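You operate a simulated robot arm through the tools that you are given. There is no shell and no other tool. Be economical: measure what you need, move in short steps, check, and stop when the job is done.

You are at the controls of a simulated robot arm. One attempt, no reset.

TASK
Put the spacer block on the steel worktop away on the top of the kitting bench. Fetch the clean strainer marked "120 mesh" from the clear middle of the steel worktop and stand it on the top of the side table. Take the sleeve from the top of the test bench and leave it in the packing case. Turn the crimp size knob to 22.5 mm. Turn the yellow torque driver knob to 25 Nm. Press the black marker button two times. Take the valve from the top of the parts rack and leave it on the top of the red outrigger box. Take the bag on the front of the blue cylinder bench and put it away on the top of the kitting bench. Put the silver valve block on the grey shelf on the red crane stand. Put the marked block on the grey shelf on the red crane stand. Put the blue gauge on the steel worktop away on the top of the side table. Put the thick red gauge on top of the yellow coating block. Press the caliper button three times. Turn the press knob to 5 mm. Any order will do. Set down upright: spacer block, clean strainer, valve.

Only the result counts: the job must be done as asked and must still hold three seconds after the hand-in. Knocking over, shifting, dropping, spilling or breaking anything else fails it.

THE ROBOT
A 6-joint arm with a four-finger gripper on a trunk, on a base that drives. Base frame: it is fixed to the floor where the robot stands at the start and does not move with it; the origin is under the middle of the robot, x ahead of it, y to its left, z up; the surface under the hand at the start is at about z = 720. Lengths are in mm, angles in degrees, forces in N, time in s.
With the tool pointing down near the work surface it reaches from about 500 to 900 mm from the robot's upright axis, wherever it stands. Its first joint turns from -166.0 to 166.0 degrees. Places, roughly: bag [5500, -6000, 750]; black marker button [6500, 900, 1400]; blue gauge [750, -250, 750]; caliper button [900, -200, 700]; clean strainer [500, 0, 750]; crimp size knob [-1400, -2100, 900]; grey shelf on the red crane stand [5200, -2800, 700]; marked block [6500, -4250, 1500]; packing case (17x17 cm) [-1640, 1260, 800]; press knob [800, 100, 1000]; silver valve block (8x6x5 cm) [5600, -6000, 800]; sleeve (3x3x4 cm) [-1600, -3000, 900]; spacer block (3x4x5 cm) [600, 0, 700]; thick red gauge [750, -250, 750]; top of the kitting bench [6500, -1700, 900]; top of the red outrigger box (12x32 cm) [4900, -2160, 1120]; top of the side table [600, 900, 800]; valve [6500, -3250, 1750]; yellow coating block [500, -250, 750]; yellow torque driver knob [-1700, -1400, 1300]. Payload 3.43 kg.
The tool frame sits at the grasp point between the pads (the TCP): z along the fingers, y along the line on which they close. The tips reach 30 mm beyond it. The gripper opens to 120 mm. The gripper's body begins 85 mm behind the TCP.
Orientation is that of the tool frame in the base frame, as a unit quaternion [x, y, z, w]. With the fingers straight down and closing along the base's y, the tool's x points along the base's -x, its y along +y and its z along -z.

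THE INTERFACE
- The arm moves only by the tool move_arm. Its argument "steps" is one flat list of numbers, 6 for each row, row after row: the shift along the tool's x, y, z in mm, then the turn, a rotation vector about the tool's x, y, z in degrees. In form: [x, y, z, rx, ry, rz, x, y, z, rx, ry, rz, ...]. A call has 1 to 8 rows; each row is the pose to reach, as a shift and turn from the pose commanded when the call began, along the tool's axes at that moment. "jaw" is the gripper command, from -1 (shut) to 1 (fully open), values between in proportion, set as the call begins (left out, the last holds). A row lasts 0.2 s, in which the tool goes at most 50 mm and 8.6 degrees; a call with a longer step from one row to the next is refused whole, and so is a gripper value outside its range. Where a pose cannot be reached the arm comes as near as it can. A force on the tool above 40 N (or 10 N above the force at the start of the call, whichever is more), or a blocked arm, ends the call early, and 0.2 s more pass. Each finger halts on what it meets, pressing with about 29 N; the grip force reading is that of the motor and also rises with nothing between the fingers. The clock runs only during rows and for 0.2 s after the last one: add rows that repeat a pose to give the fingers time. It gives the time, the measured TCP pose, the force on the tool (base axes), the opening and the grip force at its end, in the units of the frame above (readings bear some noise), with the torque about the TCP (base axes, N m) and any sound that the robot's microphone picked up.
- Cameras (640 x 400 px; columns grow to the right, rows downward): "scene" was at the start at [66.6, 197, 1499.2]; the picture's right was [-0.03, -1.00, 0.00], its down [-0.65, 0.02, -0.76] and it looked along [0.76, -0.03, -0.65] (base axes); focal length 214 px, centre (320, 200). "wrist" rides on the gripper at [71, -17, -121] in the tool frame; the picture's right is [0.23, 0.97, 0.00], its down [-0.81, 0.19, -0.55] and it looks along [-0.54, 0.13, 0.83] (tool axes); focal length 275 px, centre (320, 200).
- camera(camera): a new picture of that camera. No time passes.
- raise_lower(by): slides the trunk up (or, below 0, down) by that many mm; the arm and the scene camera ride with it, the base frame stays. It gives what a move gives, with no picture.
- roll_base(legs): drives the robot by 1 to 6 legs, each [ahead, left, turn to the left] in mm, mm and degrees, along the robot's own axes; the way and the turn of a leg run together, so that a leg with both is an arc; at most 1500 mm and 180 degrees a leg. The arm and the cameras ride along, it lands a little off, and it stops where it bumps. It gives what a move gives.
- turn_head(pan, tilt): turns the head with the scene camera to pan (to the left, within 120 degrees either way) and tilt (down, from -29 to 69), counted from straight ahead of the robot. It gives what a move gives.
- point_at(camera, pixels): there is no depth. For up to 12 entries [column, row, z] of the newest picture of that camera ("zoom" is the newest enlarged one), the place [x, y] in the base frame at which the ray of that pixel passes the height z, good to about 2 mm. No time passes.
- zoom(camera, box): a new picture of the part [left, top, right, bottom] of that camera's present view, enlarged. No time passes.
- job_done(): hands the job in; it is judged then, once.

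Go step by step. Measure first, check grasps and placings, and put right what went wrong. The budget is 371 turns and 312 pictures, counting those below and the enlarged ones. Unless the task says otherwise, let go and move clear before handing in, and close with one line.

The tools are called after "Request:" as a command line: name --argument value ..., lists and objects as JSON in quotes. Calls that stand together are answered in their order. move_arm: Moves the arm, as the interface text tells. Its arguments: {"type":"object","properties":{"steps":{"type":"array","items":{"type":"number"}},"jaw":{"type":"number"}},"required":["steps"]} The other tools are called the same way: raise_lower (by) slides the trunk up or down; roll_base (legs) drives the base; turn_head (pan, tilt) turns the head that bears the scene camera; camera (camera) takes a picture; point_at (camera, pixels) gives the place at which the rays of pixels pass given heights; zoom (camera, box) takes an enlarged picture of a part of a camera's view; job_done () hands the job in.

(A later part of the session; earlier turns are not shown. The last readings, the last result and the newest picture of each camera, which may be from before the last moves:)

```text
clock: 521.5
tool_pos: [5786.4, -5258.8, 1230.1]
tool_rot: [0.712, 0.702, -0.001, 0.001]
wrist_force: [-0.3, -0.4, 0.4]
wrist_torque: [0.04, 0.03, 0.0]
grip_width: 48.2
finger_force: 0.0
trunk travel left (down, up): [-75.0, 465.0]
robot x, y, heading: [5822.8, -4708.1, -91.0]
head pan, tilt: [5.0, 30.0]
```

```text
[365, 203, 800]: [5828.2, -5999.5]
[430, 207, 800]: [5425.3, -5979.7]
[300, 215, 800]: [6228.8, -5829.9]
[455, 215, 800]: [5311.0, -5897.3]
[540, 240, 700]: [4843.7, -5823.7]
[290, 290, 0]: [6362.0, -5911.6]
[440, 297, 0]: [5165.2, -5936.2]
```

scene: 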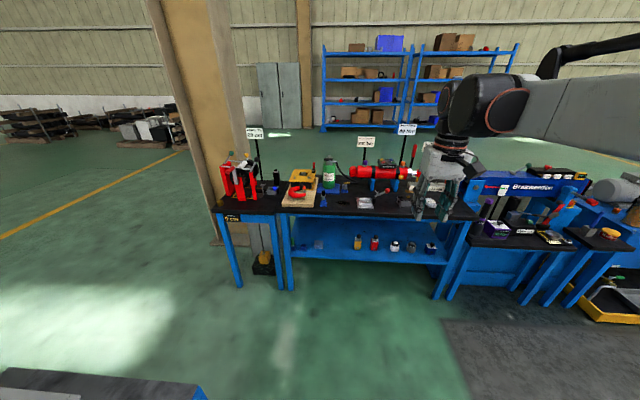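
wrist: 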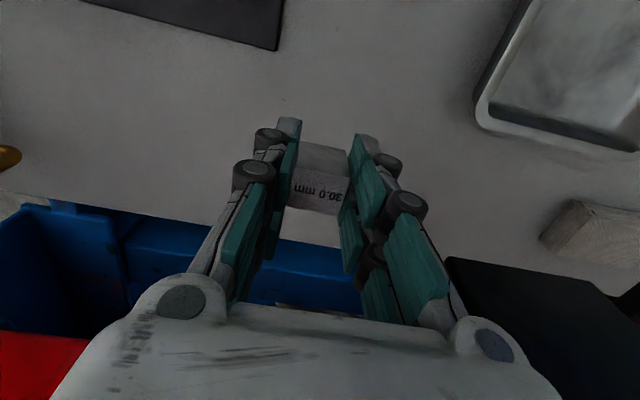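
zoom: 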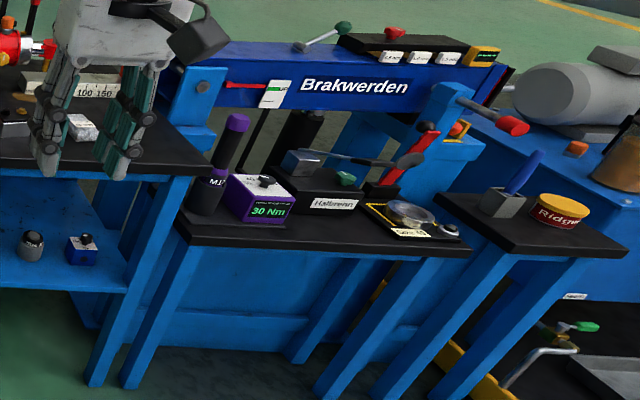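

The silver block is near (5585,-6000), and a whitish bag is behind the gripper near (5440,-6000). I'll drive closer and look from above.

Request:
roll_base --legs '[[550, -310, 1]]'

Request:
turn_head --pan 0 --tilt 45

Request:
camera --camera "scene"

Request:
camera --camera "wrist"

```text
clock: 525.1
tool_pos: [5480.3, -5803.0, 1230.3]
tool_rot: [0.706, 0.709, 0.0, 0.001]
wrist_force: [-0.6, 0.7, -0.6]
wrist_torque: [0.04, 0.01, 0.0]
grip_width: 47.9
finger_force: 0.0
trunk travel left (down, up): [-75.0, 465.0]
robot x, y, heading: [5507.6, -5252.2, -89.8]
head pan, tilt: [5.0, 30.0]
```

```text
clock: 525.8
tool_pos: [5481.4, -5802.6, 1229.9]
tool_rot: [0.705, 0.709, 0.0, 0.001]
wrist_force: [0.0, -0.3, -1.0]
wrist_torque: [-0.02, -0.01, 0.0]
grip_width: 47.8
finger_force: 0.2
trunk travel left (down, up): [-75.0, 465.0]
robot x, y, heading: [5510.0, -5256.4, -89.3]
head pan, tilt: [0.0, 45.0]
```

```text
61 pictures are left
```

scene: 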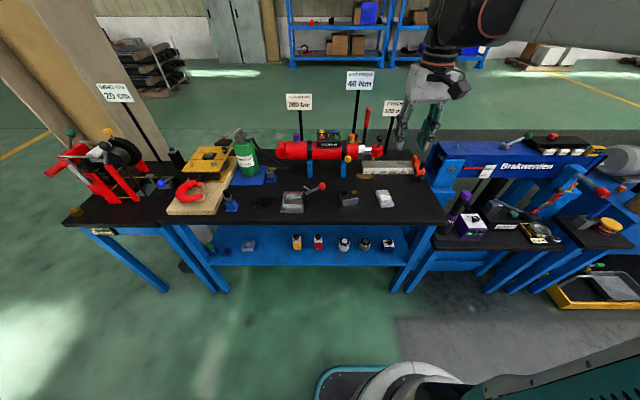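

```text
60 pictures are left
```

wrist: 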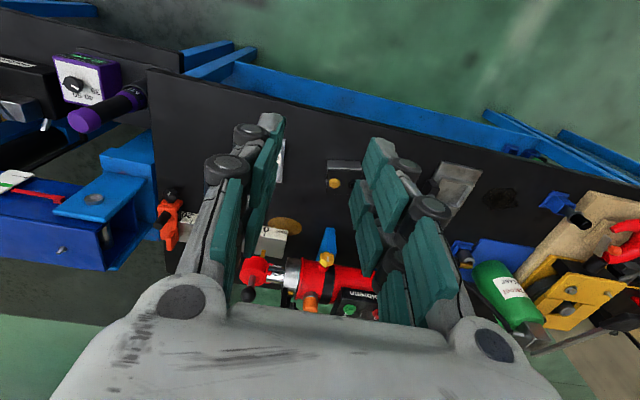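

Request:
zoom --camera "scene" --box '[270, 160, 430, 230]'

Request:
zoom --camera "wrist" --box '[240, 110, 500, 240]'

```text
4.00 times, centred on (350, 195) of scene
```

zoom: 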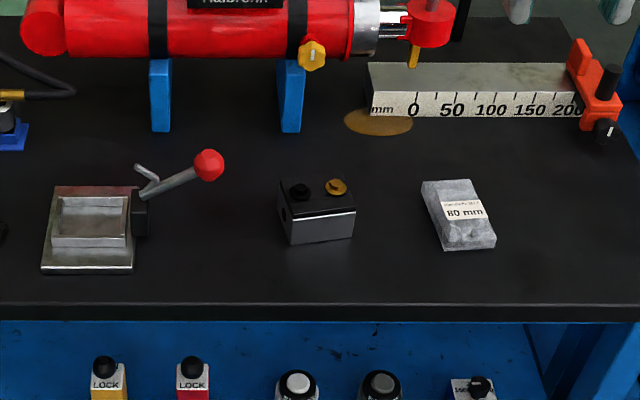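

```text
2.46 times, centred on (370, 175) of wrist
```

zoom: 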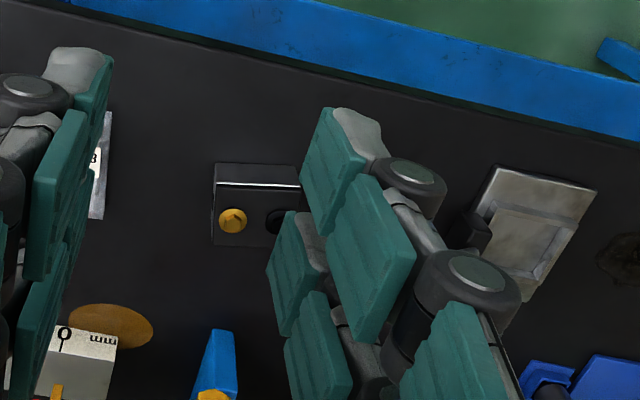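

The bag is the grey packet labelled "80 mm" at scene (384.5,199), and the silver valve block is at (349,198). Triangulating with the brass plug.

Request:
point_at --camera "wrist" --pixels '[[334.2, 183.1, 780], [334.2, 183.1, 820], [334.2, 183.1, 860], [329, 175, 800], [362, 175, 800]]'

Request:
point_at --camera "scene" --pixels '[[354.3, 191.8, 780], [354.3, 191.8, 820], [354.3, 191.8, 860], [384.5, 199, 780], [384.5, 199, 820]]'

```text
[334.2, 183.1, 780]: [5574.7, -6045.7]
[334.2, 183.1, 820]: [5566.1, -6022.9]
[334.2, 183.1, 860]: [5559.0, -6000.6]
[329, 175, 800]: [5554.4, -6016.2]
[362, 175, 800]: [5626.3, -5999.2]
```

```text
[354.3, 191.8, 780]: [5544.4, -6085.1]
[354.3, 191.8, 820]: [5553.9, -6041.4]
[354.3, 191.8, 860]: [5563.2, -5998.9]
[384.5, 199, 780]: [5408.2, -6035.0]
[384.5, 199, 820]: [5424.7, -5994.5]
```

The bench top is z≈803. The bag is centred around (5422,-6000), about 60 mm wide. I'll move over it for a closer look.

Request:
move_arm --steps '[-28, -8, 20, 0, 0, 0, -56, -17, 45, 0, 0, 0, -84, -25, 75, 0, 0, 0, -112, -34, 105, 0, 0, 0, -140, -42, 135, 0, 0, 0, -168, -51, 165, 0, 0, 0, -190, -59, 200, 0, 0, 0, -190, -59, 245, 0, 0, 0]' --jaw 0.6

Request:
camera --camera "wrist"

Request:
zoom --camera "scene" --box '[310, 110, 450, 230]'

```text
clock: 527.6
tool_pos: [5422.6, -5993.5, 984.3]
tool_rot: [0.706, 0.708, 0.001, 0.0]
wrist_force: [0.1, 0.0, -0.9]
wrist_torque: [-0.02, 0.02, 0.02]
grip_width: 95.8
finger_force: 0.0
trunk travel left (down, up): [-75.0, 465.0]
robot x, y, heading: [5504.3, -5254.1, -89.6]
head pan, tilt: [0.0, 45.0]
```

```text
57 pictures are left
```

wrist: 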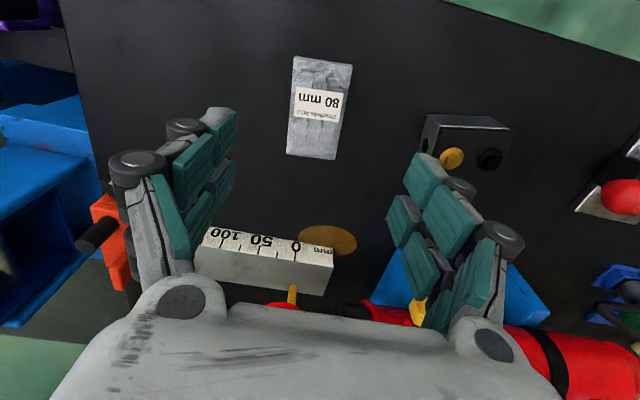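

```text
3.33 times, centred on (380, 170) of scene
```

zoom: 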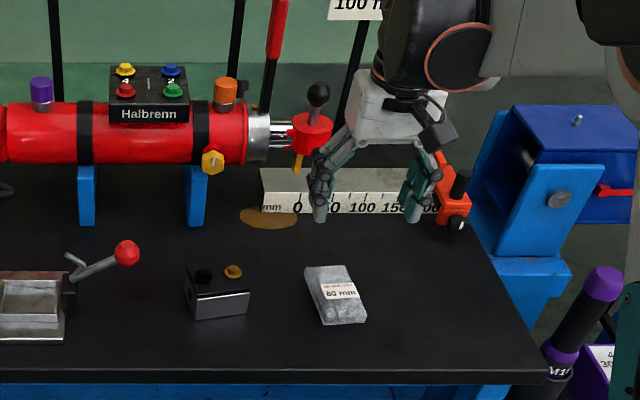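

Request:
point_at --camera "wrist" --pixels '[[318, 110, 820], [293, 57, 820], [352, 65, 820], [338, 160, 820], [287, 155, 820]]'

Request:
zoom --camera "wrist" --box '[270, 40, 370, 170]'

```text
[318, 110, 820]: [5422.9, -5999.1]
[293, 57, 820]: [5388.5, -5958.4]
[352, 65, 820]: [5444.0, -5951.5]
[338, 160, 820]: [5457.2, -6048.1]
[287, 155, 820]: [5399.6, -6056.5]
```

```text
3.08 times, centred on (320, 105) of wrist
```

zoom: 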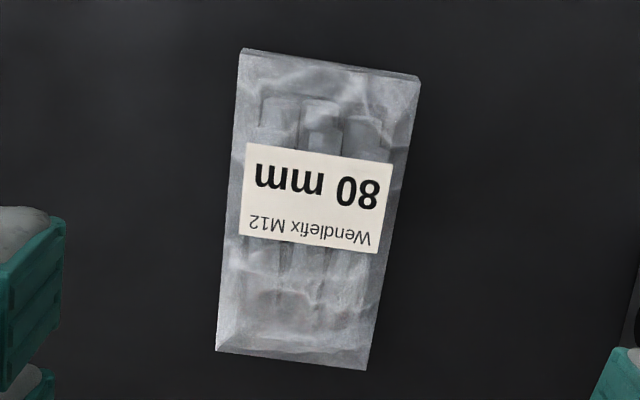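

The bag is 57×99 mm, yawed 7°. I'll align, descend to TCP 839 and grip.

Request:
move_arm --steps '[-10, 0, 30, 0, 0, -3.5, -10, 0, 75, 0, 0, -7, -10, 0, 115, 0, 0, -7, -10, 0, 135, 0, 0, -7, -10, 0, 145, 0, 0, -7]'

Request:
zoom --camera "scene" --box '[350, 160, 430, 220]'

```text
clock: 528.8
tool_pos: [5422.2, -6003.8, 839.5]
tool_rot: [0.661, 0.75, 0.0, 0.001]
wrist_force: [0.2, -0.8, -0.1]
wrist_torque: [0.04, 0.0, -0.02]
grip_width: 95.9
finger_force: 0.0
trunk travel left (down, up): [-75.0, 465.0]
robot x, y, heading: [5506.5, -5256.7, -89.5]
head pan, tilt: [0.0, 45.0]
```

```text
6.67 times, centred on (390, 190) of scene
```

zoom: 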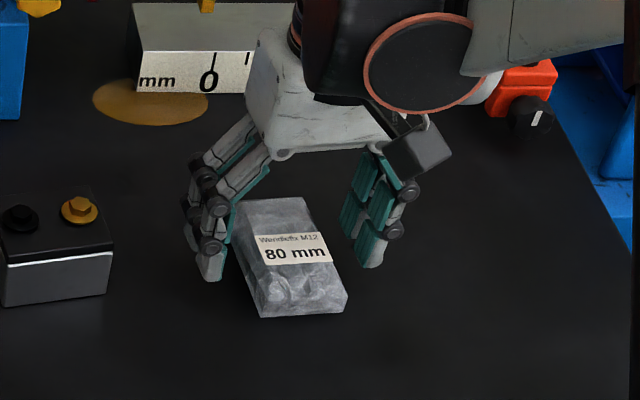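

Request:
move_arm --steps '[0, 0, 2, 0, 0, 0, 0, 0, 2, 0, 0, 0, 0, 0, 2, 0, 0, 0, 0, 0, 2, 0, 0, 0]' --jaw -1

Request:
move_arm --steps '[0, 0, -30, 0, 0, 0, 0, 0, -75, 0, 0, 0, 0, 0, -120, 0, 0, 0, 0, 0, -165, 0, 0, 0, 0, 0, -210, 0, 0, 0, 0, 0, -255, 0, 0, 0]'

Request:
camera --camera "wrist"

Request:
camera --camera "scene"

```text
clock: 529.8
tool_pos: [5422.6, -6003.0, 839.6]
tool_rot: [0.662, 0.75, 0.001, 0.0]
wrist_force: [-2.1, -2.3, 7.6]
wrist_torque: [-0.03, -0.08, -0.05]
grip_width: 54.9
finger_force: 29.0
trunk travel left (down, up): [-75.0, 465.0]
robot x, y, heading: [5506.0, -5252.1, -89.3]
head pan, tilt: [0.0, 45.0]
```

```text
clock: 531.2
tool_pos: [5423.4, -6003.0, 1093.4]
tool_rot: [0.662, 0.749, 0.001, 0.001]
wrist_force: [0.3, 0.1, -1.6]
wrist_torque: [0.0, 0.02, -0.02]
grip_width: 54.7
finger_force: 29.2
trunk travel left (down, up): [-75.0, 465.0]
robot x, y, heading: [5504.8, -5251.5, -89.6]
head pan, tilt: [0.0, 45.0]
```

```text
53 pictures are left
```

wrist: 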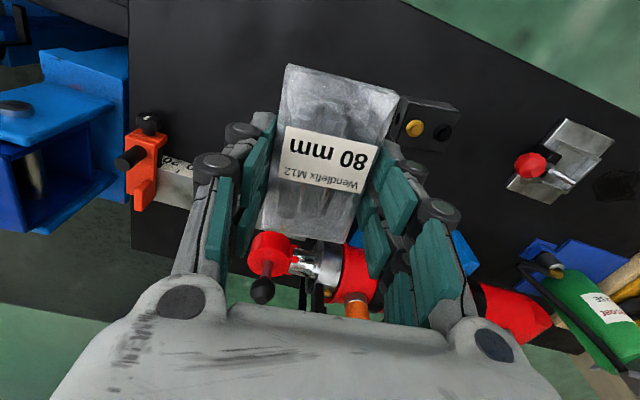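

```text
52 pictures are left
```

scene: 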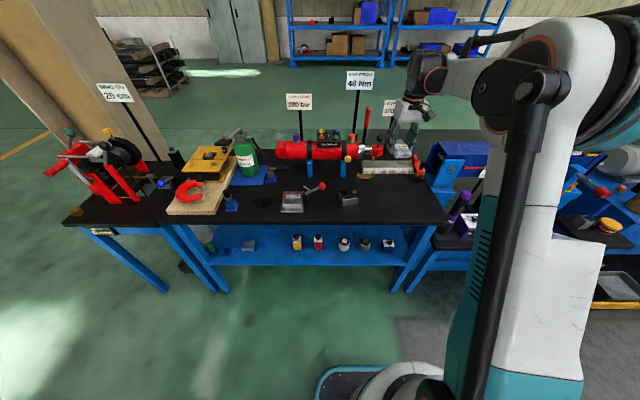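

The bag is held. I'll retract and drive back up the lane to the kitting bench, ending near y≈-1390 facing it.

Request:
move_arm --steps '[36, 20, -10, 0, 0, 1, 72, 41, -20, 0, 0, 3, 108, 62, -30, 0, 0, 4, 144, 82, -40, 0, 0, 6, 179, 103, -50, 0, 0, 7]'

Request:
roll_base --legs '[[-600, 0, 0], [-600, 310, 0], [-1300, 0, 0], [-1380, 0, 0], [0, 0, 90]]'

Request:
turn_head --pan -5 --tilt 45

Request:
camera --camera "scene"

```text
clock: 532.4
tool_pos: [5502.6, -5811.3, 1144.2]
tool_rot: [0.706, 0.708, 0.0, 0.001]
wrist_force: [0.2, 0.3, -2.8]
wrist_torque: [-0.02, 0.03, 0.0]
grip_width: 55.0
finger_force: 29.2
trunk travel left (down, up): [-75.0, 465.0]
robot x, y, heading: [5504.9, -5255.9, -89.9]
head pan, tilt: [0.0, 45.0]
```

```text
clock: 555.6
tool_pos: [6342.5, -1376.3, 1143.1]
tool_rot: [0.008, 1.0, 0.0, 0.0]
wrist_force: [0.6, -0.8, -2.9]
wrist_torque: [-0.01, 0.03, -0.02]
grip_width: 54.6
finger_force: 29.0
trunk travel left (down, up): [-75.0, 465.0]
robot x, y, heading: [5784.7, -1361.3, -0.7]
head pan, tilt: [0.0, 45.0]
```

```text
clock: 556.3
tool_pos: [6342.8, -1376.1, 1142.7]
tool_rot: [0.008, 1.0, 0.001, 0.0]
wrist_force: [-0.6, 0.0, -1.7]
wrist_torque: [0.0, -0.02, 0.03]
grip_width: 54.9
finger_force: 29.2
trunk travel left (down, up): [-75.0, 465.0]
robot x, y, heading: [5783.7, -1363.5, -0.7]
head pan, tilt: [-5.0, 45.0]
```

```text
51 pictures are left
```

scene: 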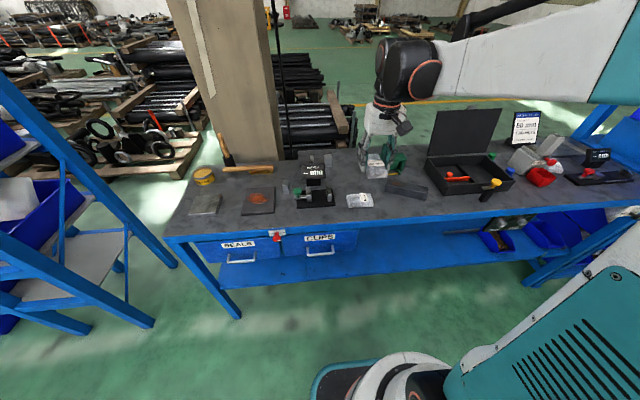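

Request:
zoom --camera "scene" --box '[270, 140, 430, 220]'

Request:
point_at --camera "zoom" --pixels '[[310, 150, 887], [310, 200, 887], [360, 200, 887], [330, 240, 887], [260, 230, 887], [450, 215, 887], [380, 150, 887]]'

Request:
camera --camera "wrist"

```text
4.00 times, centred on (350, 180) of scene
```

zoom: 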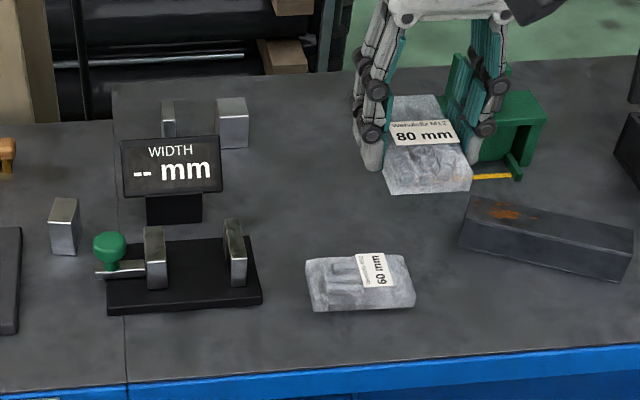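

```text
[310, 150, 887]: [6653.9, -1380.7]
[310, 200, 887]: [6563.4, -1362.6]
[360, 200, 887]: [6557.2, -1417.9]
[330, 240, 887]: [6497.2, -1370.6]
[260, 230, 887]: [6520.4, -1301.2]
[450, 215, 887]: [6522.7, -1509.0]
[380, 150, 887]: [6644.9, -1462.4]
```

```text
49 pictures are left
```

wrist: 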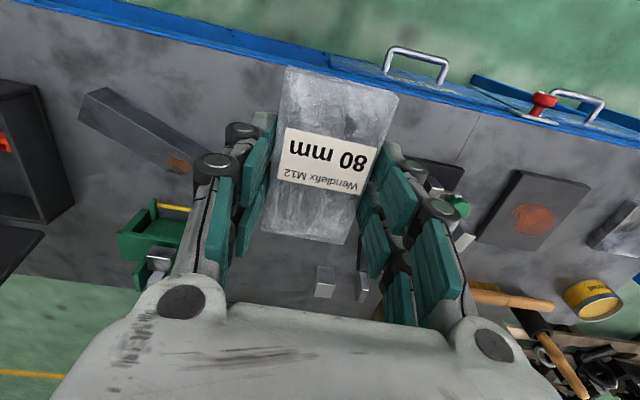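

Free spot at (6580,-1385) is clear. Moving over and down.

Request:
move_arm --steps '[-45, -1, 0, 0, 0, 0, -90, -2, 0, 0, 0, 0, -135, -3, 10, 0, 0, 0, -180, -4, 30, 0, 0, 0, -220, -5, 55, 0, 0, 0, -237, -5, 95, 0, 0, 0, -237, -5, 140, 0, 0, 0, -237, -5, 180, 0, 0, 0]'

Request:
zoom --camera "scene" --box '[270, 140, 430, 220]'

```text
clock: 558.1
tool_pos: [6579.2, -1382.7, 963.2]
tool_rot: [0.008, 1.0, 0.001, 0.0]
wrist_force: [0.2, 1.3, -1.2]
wrist_torque: [0.04, -0.04, -0.02]
grip_width: 54.8
finger_force: 29.0
trunk travel left (down, up): [-75.0, 465.0]
robot x, y, heading: [5789.2, -1359.4, -0.7]
head pan, tilt: [-5.0, 45.0]
```

```text
4.00 times, centred on (350, 180) of scene
```

zoom: 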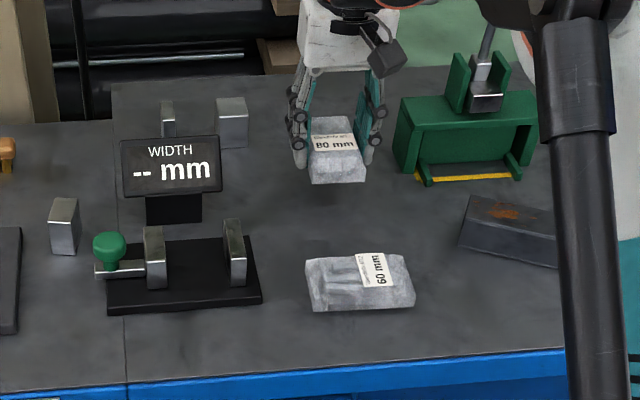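

Clear. Lowering to contact.

Request:
move_arm --steps '[0, 0, 15, 0, 0, 0, 0, 0, 28, 0, 0, 0, 0, 0, 34, 0, 0, 0, 0, 0, 38, 0, 0, 0, 0, 0, 42, 0, 0, 0, 0, 0, 46, 0, 0, 0, 0, 0, 49, 0, 0, 0]'

```text
clock: 559.7
tool_pos: [6578.9, -1383.6, 916.1]
tool_rot: [0.008, 1.0, 0.001, 0.001]
wrist_force: [-0.8, -1.0, 16.1]
wrist_torque: [0.01, 0.24, 0.0]
grip_width: 54.4
finger_force: 29.2
trunk travel left (down, up): [-75.0, 465.0]
robot x, y, heading: [5782.6, -1359.4, -0.7]
head pan, tilt: [-5.0, 45.0]
```

Request:
move_arm --steps '[0, 0, -1, 0, 0, 0, 0, 0, -1, 0, 0, 0, 0, 0, -1, 0, 0, 0]' --jaw 0.4

Request:
move_arm --steps '[0, 0, -35, 0, 0, 0, 0, 0, -80, 0, 0, 0, 0, 0, -125, 0, 0, 0, 0, 0, -170, 0, 0, 0, 35, 0, -200, 0, 0, 0, 80, 0, -210, 0, 0, 0, 125, 0, -220, 0, 0, 0, 170, 0, -220, 0, 0, 0]'

Request:
zoom --camera "scene" --box '[270, 140, 430, 220]'

```text
clock: 560.5
tool_pos: [6580.3, -1383.5, 915.1]
tool_rot: [0.008, 1.0, 0.002, 0.0]
wrist_force: [-0.6, -0.4, 0.4]
wrist_torque: [-0.01, -0.02, -0.03]
grip_width: 84.1
finger_force: 0.1
trunk travel left (down, up): [-75.0, 465.0]
robot x, y, heading: [5783.5, -1359.1, -1.1]
head pan, tilt: [-5.0, 45.0]
```

```text
clock: 562.3
tool_pos: [6409.8, -1380.3, 1135.0]
tool_rot: [0.008, 1.0, 0.001, 0.001]
wrist_force: [-0.3, 0.2, 0.4]
wrist_torque: [0.0, -0.01, 0.0]
grip_width: 84.2
finger_force: 0.1
trunk travel left (down, up): [-75.0, 465.0]
robot x, y, heading: [5786.6, -1361.9, -0.9]
head pan, tilt: [-5.0, 45.0]
```

```text
4.00 times, centred on (350, 180) of scene
```

zoom: 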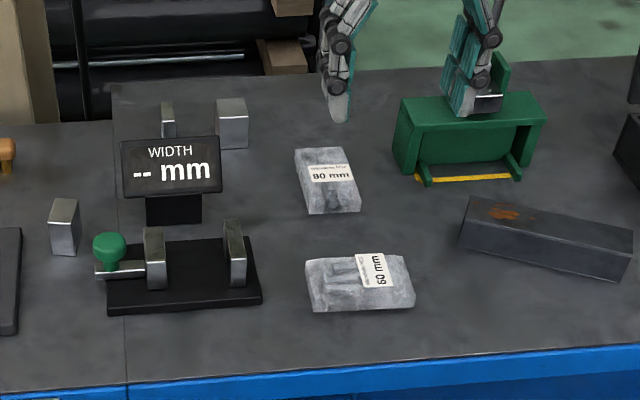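

The bag is on the kitting bench. Last item: the silver valve block. Driving back down the lane.

Request:
move_arm --steps '[35, 0, 0, 0, 0, 0, 70, 0, 0, 0, 0, 0]'

Request:
roll_base --legs '[[0, 0, -89.2], [1300, 0, 0], [1300, 0, 0], [700, 0, 0], [600, -200, 0]]'

Request:
turn_head --pan 0 --tilt 45

Request:
camera --camera "scene"

Request:
camera --camera "wrist"

```text
clock: 562.9
tool_pos: [6337.6, -1379.2, 1134.9]
tool_rot: [0.007, 1.0, 0.001, 0.001]
wrist_force: [0.6, 0.3, 0.6]
wrist_torque: [0.01, -0.05, 0.01]
grip_width: 83.9
finger_force: 0.1
trunk travel left (down, up): [-75.0, 465.0]
robot x, y, heading: [5785.0, -1361.1, -0.7]
head pan, tilt: [-5.0, 45.0]
```

```text
clock: 585.9
tool_pos: [5602.0, -5819.8, 1134.0]
tool_rot: [0.703, 0.711, 0.0, 0.002]
wrist_force: [0.4, -0.9, -0.6]
wrist_torque: [0.01, 0.02, 0.01]
grip_width: 84.1
finger_force: 0.2
trunk travel left (down, up): [-75.0, 465.0]
robot x, y, heading: [5600.9, -5260.6, -89.5]
head pan, tilt: [-5.0, 45.0]
```

```text
clock: 586.6
tool_pos: [5602.9, -5818.9, 1134.6]
tool_rot: [0.703, 0.712, 0.0, 0.001]
wrist_force: [0.0, -0.5, -0.3]
wrist_torque: [0.02, 0.0, 0.0]
grip_width: 84.2
finger_force: 0.1
trunk travel left (down, up): [-75.0, 465.0]
robot x, y, heading: [5610.5, -5264.8, -89.2]
head pan, tilt: [0.0, 45.0]
```

```text
46 pictures are left
```

scene: 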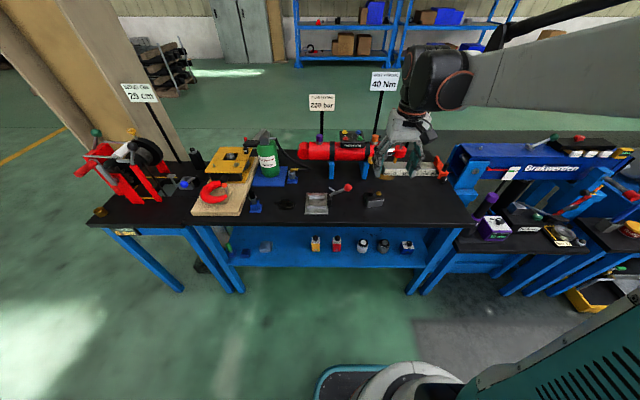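

```text
45 pictures are left
```

wrist: 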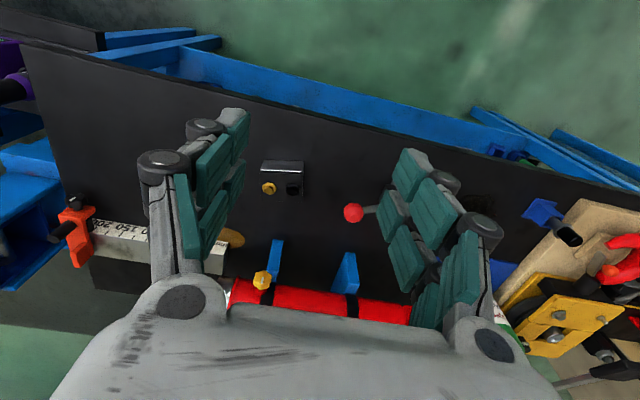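

Request:
zoom --camera "wrist" --box '[240, 140, 340, 220]'

Request:
point_at --camera "zoom" --pixels '[[320, 200, 850], [426, 200, 850], [216, 200, 850], [320, 270, 850], [320, 165, 850]]'

Request:
zoom --camera "scene" --box '[345, 180, 405, 220]'

```text
5.00 times, centred on (290, 180) of wrist
```

zoom: 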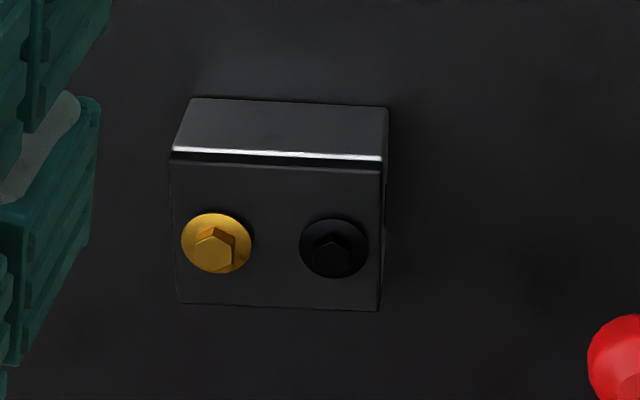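

```text
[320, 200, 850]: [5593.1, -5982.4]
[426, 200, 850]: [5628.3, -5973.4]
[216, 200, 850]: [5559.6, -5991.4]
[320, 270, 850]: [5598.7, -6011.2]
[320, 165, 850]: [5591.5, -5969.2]
```

```text
10.00 times, centred on (375, 200) of scene
```

zoom: 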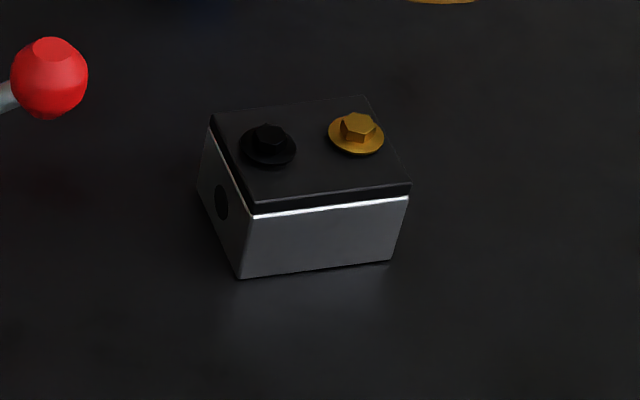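

The silver block is centred at (5582,-6001), yawed about 12°, long axis across. I'll go over it with an 110 mm opening and rz -12.

Request:
move_arm --steps '[-36, -5, 20, 0, 0, -3, -73, -9, 45, 0, 0, -6, -109, -14, 75, 0, 0, -9, -146, -18, 105, 0, 0, -12, -182, -23, 135, 0, 0, -12, -182, -23, 170, 0, 0, -12, -182, -23, 200, 0, 0, -12]' --jaw 0.85

Request:
zoom --camera "wrist" --box '[220, 40, 420, 165]'

Request:
point_at --camera "zoom" --pixels '[[320, 200, 853], [420, 200, 853], [320, 270, 853]]'

```text
clock: 588.2
tool_pos: [5583.3, -6002.1, 935.2]
tool_rot: [0.625, 0.781, 0.0, 0.001]
wrist_force: [0.3, 0.8, 0.3]
wrist_torque: [-0.01, -0.03, -0.02]
grip_width: 110.8
finger_force: 0.1
trunk travel left (down, up): [-75.0, 465.0]
robot x, y, heading: [5607.4, -5262.2, -89.1]
head pan, tilt: [0.0, 45.0]
```

```text
3.20 times, centred on (320, 102) of wrist
```

zoom: 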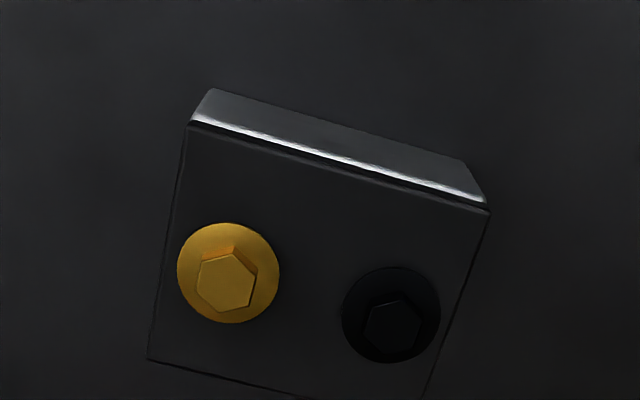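

```text
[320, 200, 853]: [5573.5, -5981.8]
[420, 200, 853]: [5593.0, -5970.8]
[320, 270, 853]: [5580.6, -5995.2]
```

Aligned. I'll shift slightly, descend to 838 and grip.

Request:
move_arm --steps '[5, -3, 30, 0, 0, 0, 5, -3, 65, 0, 0, 0, 5, -3, 90, 0, 0, 0, 5, -3, 97, 0, 0, 0]'

Request:
move_arm --steps '[0, 0, 0, 0, 0, 0, 0, 0, 0, 0, 0, 0, 0, 0, 0, 0, 0, 0]' --jaw -1

Request:
move_arm --steps '[0, 0, -30, 0, 0, 0, 0, 0, -75, 0, 0, 0, 0, 0, -120, 0, 0, 0, 0, 0, -165, 0, 0, 0, 0, 0, -210, 0, 0, 0, 0, 0, -255, 0, 0, 0]'

Request:
camera --camera "wrist"

```text
clock: 589.2
tool_pos: [5579.2, -5999.1, 837.3]
tool_rot: [0.624, 0.781, 0.001, 0.001]
wrist_force: [0.9, -0.7, 0.3]
wrist_torque: [-0.01, -0.01, -0.01]
grip_width: 110.8
finger_force: 0.0
trunk travel left (down, up): [-75.0, 465.0]
robot x, y, heading: [5605.5, -5264.1, -89.5]
head pan, tilt: [0.0, 45.0]
```

```text
clock: 590.0
tool_pos: [5580.0, -5996.2, 837.8]
tool_rot: [0.625, 0.781, 0.001, 0.001]
wrist_force: [1.3, -0.6, 3.8]
wrist_torque: [-0.27, -0.16, 0.14]
grip_width: 72.0
finger_force: 29.4
trunk travel left (down, up): [-75.0, 465.0]
robot x, y, heading: [5608.0, -5265.8, -89.4]
head pan, tilt: [0.0, 45.0]
```

```text
clock: 591.4
tool_pos: [5578.9, -5997.9, 1091.9]
tool_rot: [0.625, 0.781, 0.0, 0.0]
wrist_force: [1.1, -0.1, -4.9]
wrist_torque: [0.02, 0.02, -0.01]
grip_width: 72.0
finger_force: 29.1
trunk travel left (down, up): [-75.0, 465.0]
robot x, y, heading: [5603.0, -5263.9, -89.3]
head pan, tilt: [0.0, 45.0]
```

```text
41 pictures are left
```

wrist: 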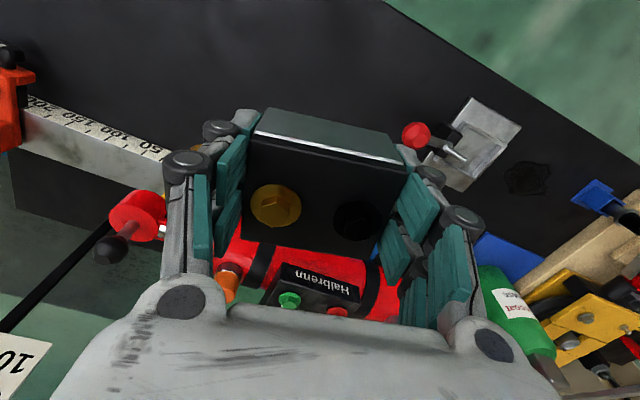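

The silver block is held (72 mm, bottom about 35 mm below the TCP). I'll retract and drive back to the crane shelf.

Request:
move_arm --steps '[36, 13, -10, 0, 0, 3, 72, 26, -20, 0, 0, 6, 108, 40, -30, 0, 0, 9, 144, 53, -40, 0, 0, 12, 180, 66, -50, 0, 0, 12]'

Request:
roll_base --legs '[[-600, 0, 0], [-600, 235, 0], [-900, 0, 0], [-800, 0, 0], [0, 0, -90.5], [0, 380, 0]]'

Request:
turn_head --pan 0 --tilt 45

Request:
camera --camera "scene"

Request:
zoom --camera "scene" --box '[290, 170, 450, 260]'

```text
clock: 592.6
tool_pos: [5604.3, -5806.9, 1141.6]
tool_rot: [0.703, 0.711, 0.0, 0.001]
wrist_force: [0.2, 0.0, -5.1]
wrist_torque: [0.01, -0.02, 0.03]
grip_width: 71.8
finger_force: 28.1
trunk travel left (down, up): [-75.0, 465.0]
robot x, y, heading: [5609.7, -5264.4, -89.1]
head pan, tilt: [0.0, 45.0]
```

```text
clock: 613.2
tool_pos: [5263.8, -2735.7, 1143.2]
tool_rot: [1.0, 0.01, 0.0, 0.001]
wrist_force: [-0.3, -1.0, -4.7]
wrist_torque: [-0.03, 0.0, 0.0]
grip_width: 71.7
finger_force: 29.0
trunk travel left (down, up): [-75.0, 465.0]
robot x, y, heading: [5806.5, -2733.0, -178.9]
head pan, tilt: [0.0, 45.0]
```

```text
clock: 613.9
tool_pos: [5263.4, -2734.8, 1142.2]
tool_rot: [1.0, 0.011, -0.001, 0.001]
wrist_force: [-0.4, 0.0, -5.1]
wrist_torque: [0.03, -0.02, -0.03]
grip_width: 72.0
finger_force: 29.1
trunk travel left (down, up): [-75.0, 465.0]
robot x, y, heading: [5808.7, -2733.4, -178.7]
head pan, tilt: [0.0, 45.0]
```

```text
40 pictures are left
```

scene: 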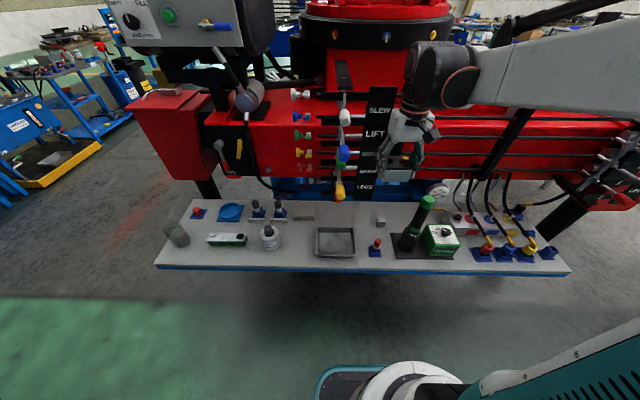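

```text
4.00 times, centred on (370, 215) of scene
```

zoom: 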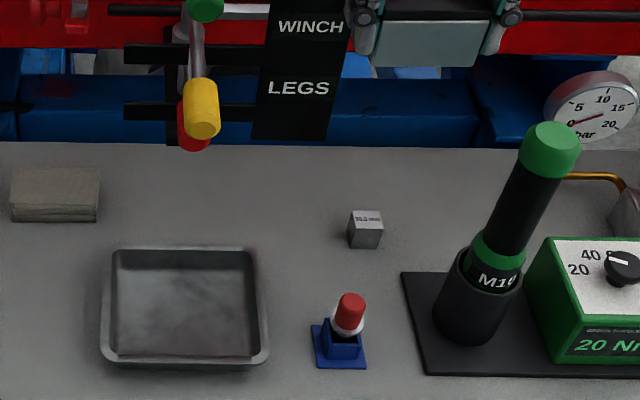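

I'll measure the clearances at the true shelf height, 731.

Request:
point_at --camera "zoom" --pixels '[[348, 245, 731], [380, 248, 731], [268, 360, 731], [255, 250, 745], [312, 330, 731], [365, 366, 731], [295, 230, 731], [295, 280, 731], [295, 150, 731], [405, 275, 731]]'

```text
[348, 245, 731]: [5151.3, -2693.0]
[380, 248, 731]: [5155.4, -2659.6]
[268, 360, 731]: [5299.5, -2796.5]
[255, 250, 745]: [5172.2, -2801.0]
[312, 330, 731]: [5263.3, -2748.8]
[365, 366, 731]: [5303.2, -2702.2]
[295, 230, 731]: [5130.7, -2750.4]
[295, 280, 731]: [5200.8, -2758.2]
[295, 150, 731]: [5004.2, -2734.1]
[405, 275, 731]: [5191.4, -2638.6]
```

Space between the tray (y -2800) and marked block (y -2693) is 107 mm. I'll turn the block 90° so its 60 mm side lies across, centred at (5195,-2747).

Request:
move_arm --steps '[-10, 2, 5, 0, 0, -8, -20, 4, 10, 0, 0, -16, -30, 5, 15, 0, 0, -24, -40, 7, 20, 0, 0, -32, -50, 8, 25, 0, 0, -40, -60, 9, 30, 0, 0, -48, -68, 10, 35, 0, 0, -56, -68, 10, 40, 0, 0, -64]'

Request:
move_arm --steps '[0, 0, 20, 0, 0, -8, 0, 0, 45, 0, 0, -16, 0, 0, 75, 0, 0, -24.7, 0, 0, 115, 0, 0, -24.7, 0, 0, 160, 0, 0, -24.7, 0, 0, 200, 0, 0, -24.7]'

Request:
camera --camera "wrist"

Request:
zoom --camera "scene" --box '[290, 150, 450, 260]'

```text
clock: 615.7
tool_pos: [5197.8, -2737.5, 1103.7]
tool_rot: [0.849, 0.529, -0.001, -0.002]
wrist_force: [9.1, 13.7, 1.5]
wrist_torque: [-1.39, 1.13, -0.47]
grip_width: 72.1
finger_force: 29.0
trunk travel left (down, up): [-75.0, 465.0]
robot x, y, heading: [5807.7, -2733.7, -179.1]
head pan, tilt: [0.0, 45.0]
stopped in row 8: the force on the tool passed its limit at 46 N (the readings are from after the stop); the commanded pose is now the measured one
```

```text
refused: row 3 steps farther than a row can; nothing moved
```

```text
38 pictures are left
```

wrist: 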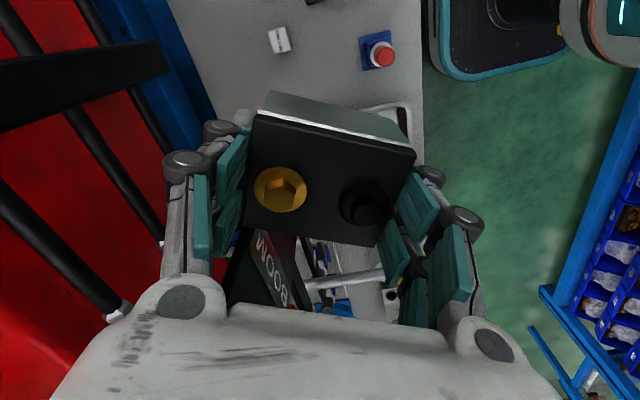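

```text
3.64 times, centred on (370, 205) of scene
```

zoom: 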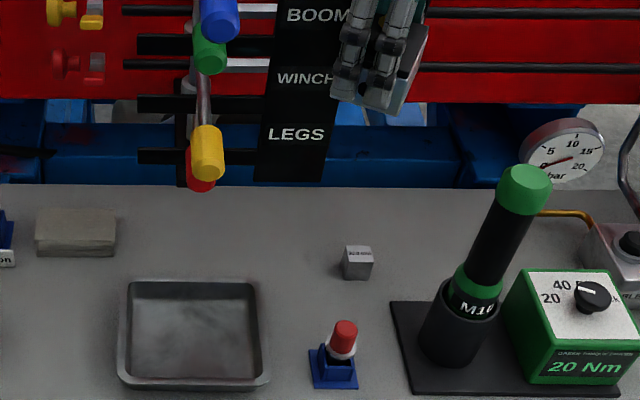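

The gripper touched the BOOM/LEGS panel behind-left. I'll pull away first, then locate that panel.

Request:
move_arm --steps '[30, -20, -10, 0, 0, 0, 60, -40, -20, 0, 0, 0, 90, -60, -20, 0, 0, 0]'

Request:
camera --camera "wrist"

Request:
zoom --camera "scene" --box '[290, 100, 450, 220]'

```text
clock: 616.5
tool_pos: [5180.5, -2634.1, 1123.6]
tool_rot: [0.847, 0.531, -0.001, 0.0]
wrist_force: [0.2, -0.4, -5.3]
wrist_torque: [0.0, 0.01, 0.02]
grip_width: 71.9
finger_force: 29.0
trunk travel left (down, up): [-75.0, 465.0]
robot x, y, heading: [5811.0, -2731.3, -179.1]
head pan, tilt: [0.0, 45.0]
```

```text
36 pictures are left
```

wrist: 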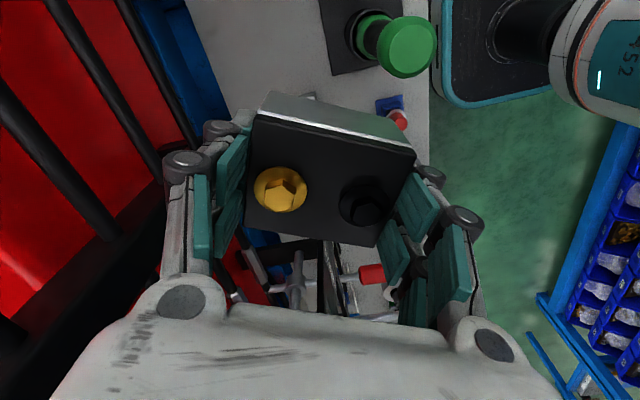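

```text
3.33 times, centred on (370, 160) of scene
```

zoom: 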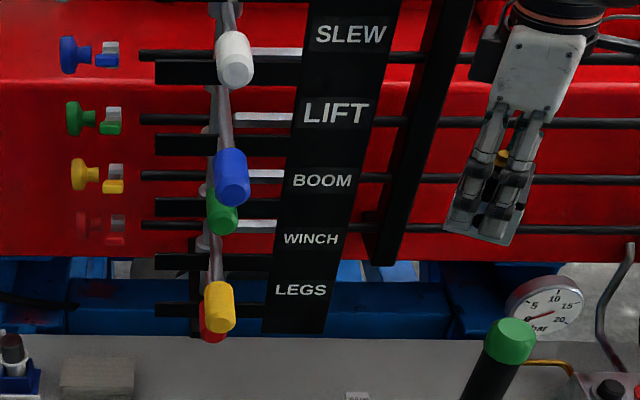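

Request:
point_at --camera "zoom" --pixels '[[325, 332, 850], [325, 332, 900], [325, 332, 950], [400, 5, 1150], [400, 5, 1200], [375, 265, 850], [375, 265, 950], [440, 5, 1200], [215, 310, 900], [232, 80, 1150]]'

Request:
point_at --camera "wrist" --pixels '[[380, 275, 950], [380, 275, 1050], [330, 240, 900], [330, 240, 1000], [262, 275, 1050], [100, 240, 1100], [180, 130, 1000]]'

```text
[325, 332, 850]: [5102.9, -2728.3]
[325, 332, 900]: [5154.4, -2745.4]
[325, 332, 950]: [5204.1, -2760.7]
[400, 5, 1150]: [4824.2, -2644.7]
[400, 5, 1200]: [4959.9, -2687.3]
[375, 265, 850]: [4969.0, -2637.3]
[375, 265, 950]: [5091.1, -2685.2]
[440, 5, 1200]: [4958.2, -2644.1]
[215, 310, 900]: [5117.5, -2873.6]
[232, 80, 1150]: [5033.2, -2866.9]
```

```text
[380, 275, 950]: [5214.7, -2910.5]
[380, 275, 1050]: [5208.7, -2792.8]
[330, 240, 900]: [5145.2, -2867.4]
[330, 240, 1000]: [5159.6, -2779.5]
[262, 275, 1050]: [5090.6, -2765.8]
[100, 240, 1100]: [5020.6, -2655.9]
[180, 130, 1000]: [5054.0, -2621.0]
```

The panel overhangs that spot, so it's no good. The gap between the white canister and the tray's left side on the front looks better (about 140 mm, nothing overhead). I'll straighten the wrist, back off and look.

Request:
move_arm --steps '[-7, 14, -5, 0, 0, 8, -14, 29, -10, 0, 0, 16, -20, 43, -10, 0, 0, 24, -27, 58, -10, 0, 0, 32, -34, 72, -10, 0, 0, 40, -41, 86, -10, 0, 0, 48, -47, 100, -10, 0, 0, 56, -53, 113, -10, 0, 0, 64]'

Request:
roll_base --legs '[[-130, 0, 0], [0, 225, 0]]'

Request:
zoom --camera "scene" --box '[270, 130, 430, 250]'

Request:
camera --camera "wrist"

```text
clock: 618.3
tool_pos: [5259.9, -2732.1, 1133.5]
tool_rot: [1.0, -0.001, 0.0, -0.001]
wrist_force: [0.1, -0.9, -6.2]
wrist_torque: [0.01, 0.01, 0.0]
grip_width: 72.1
finger_force: 28.7
trunk travel left (down, up): [-75.0, 465.0]
robot x, y, heading: [5813.4, -2731.5, -178.8]
head pan, tilt: [0.0, 45.0]
```

```text
clock: 620.9
tool_pos: [5392.9, -2954.3, 1131.8]
tool_rot: [1.0, 0.001, -0.001, 0.0]
wrist_force: [-0.2, 0.1, -5.2]
wrist_torque: [-0.01, 0.01, 0.01]
grip_width: 71.8
finger_force: 29.0
trunk travel left (down, up): [-75.0, 465.0]
robot x, y, heading: [5940.4, -2955.8, -179.0]
head pan, tilt: [0.0, 45.0]
```

```text
3.33 times, centred on (350, 190) of scene
```

zoom: 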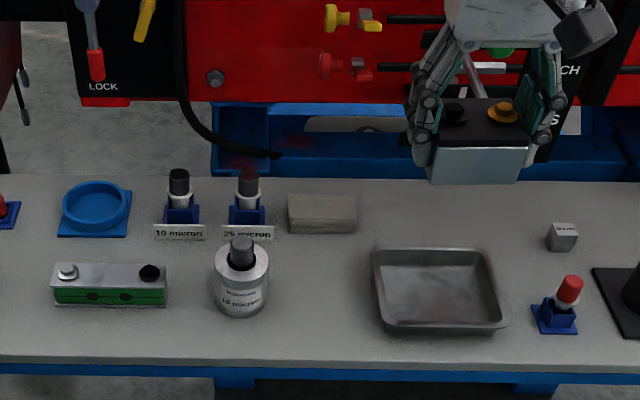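

```text
33 pictures are left
```

wrist: 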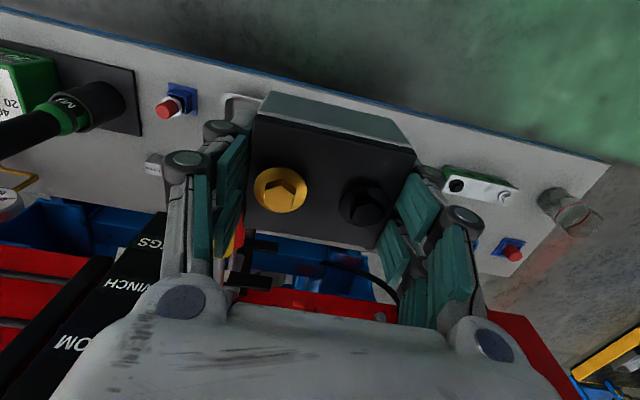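

The gap centre is zoom (322,295). Measuring.

Request:
point_at --camera "zoom" --pixels '[[322, 295, 731], [270, 300, 731], [380, 325, 731], [373, 250, 745], [322, 235, 731], [322, 355, 731]]'

```text
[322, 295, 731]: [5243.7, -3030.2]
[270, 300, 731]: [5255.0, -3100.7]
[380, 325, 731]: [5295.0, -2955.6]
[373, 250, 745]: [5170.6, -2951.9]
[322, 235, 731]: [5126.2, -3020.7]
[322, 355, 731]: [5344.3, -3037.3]
```

The spot (5252,-3027) has about 35 mm of margin on each side. Moving over and down.

Request:
move_arm --steps '[-30, 15, 10, 0, 0, 0, -60, 30, 25, 0, 0, 0, -90, 45, 45, 0, 0, 0, -120, 62, 70, 0, 0, 0, -141, 73, 105, 0, 0, 0, -141, 73, 150, 0, 0, 0, -141, 73, 195, 0, 0, 0, -141, 73, 240, 0, 0, 0]'

Request:
zoom --camera "scene" --box '[270, 130, 430, 250]'

Request:
camera --camera "wrist"

```text
clock: 622.7
tool_pos: [5253.0, -3029.1, 892.4]
tool_rot: [1.0, 0.003, 0.0, -0.001]
wrist_force: [0.7, 0.0, -5.1]
wrist_torque: [-0.01, 0.03, -0.01]
grip_width: 71.9
finger_force: 28.7
trunk travel left (down, up): [-75.0, 465.0]
robot x, y, heading: [5942.4, -2955.3, -178.9]
head pan, tilt: [0.0, 45.0]
```

```text
3.33 times, centred on (350, 190) of scene
```

zoom: 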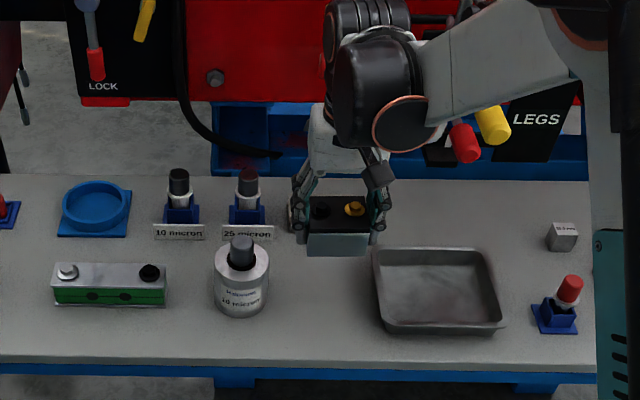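

```text
31 pictures are left
```

wrist: 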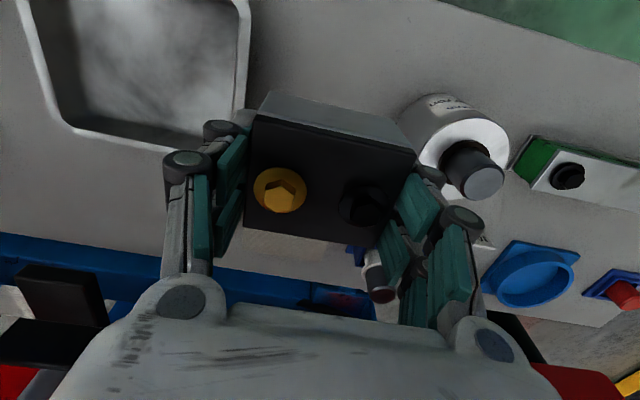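

The block is well placed between the tray and canister. Lowering to contact.

Request:
move_arm --steps '[0, 0, 40, 0, 0, 0, 0, 0, 80, 0, 0, 0, 0, 0, 105, 0, 0, 0, 0, 0, 115, 0, 0, 0, 0, 0, 121, 0, 0, 0, 0, 0, 125, 0, 0, 0, 0, 0, 128, 0, 0, 0, 0, 0, 131, 0, 0, 0]'

Request:
zoom --camera "scene" --box '[270, 130, 430, 250]'

```text
clock: 624.4
tool_pos: [5253.2, -3028.5, 766.9]
tool_rot: [1.0, 0.003, -0.001, 0.0]
wrist_force: [4.5, -0.2, 27.1]
wrist_torque: [-0.28, -0.24, 0.09]
grip_width: 71.9
finger_force: 28.9
trunk travel left (down, up): [-75.0, 465.0]
robot x, y, heading: [5938.8, -2958.4, -178.9]
head pan, tilt: [0.0, 45.0]
stopped in row 8: the force on the tool passed its limit at 46 N (the readings are from after the stop); the commanded pose is now the measured one
```

```text
3.33 times, centred on (350, 190) of scene
```

zoom: 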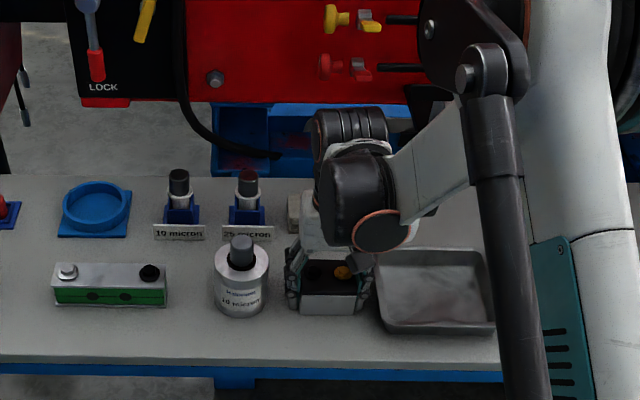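

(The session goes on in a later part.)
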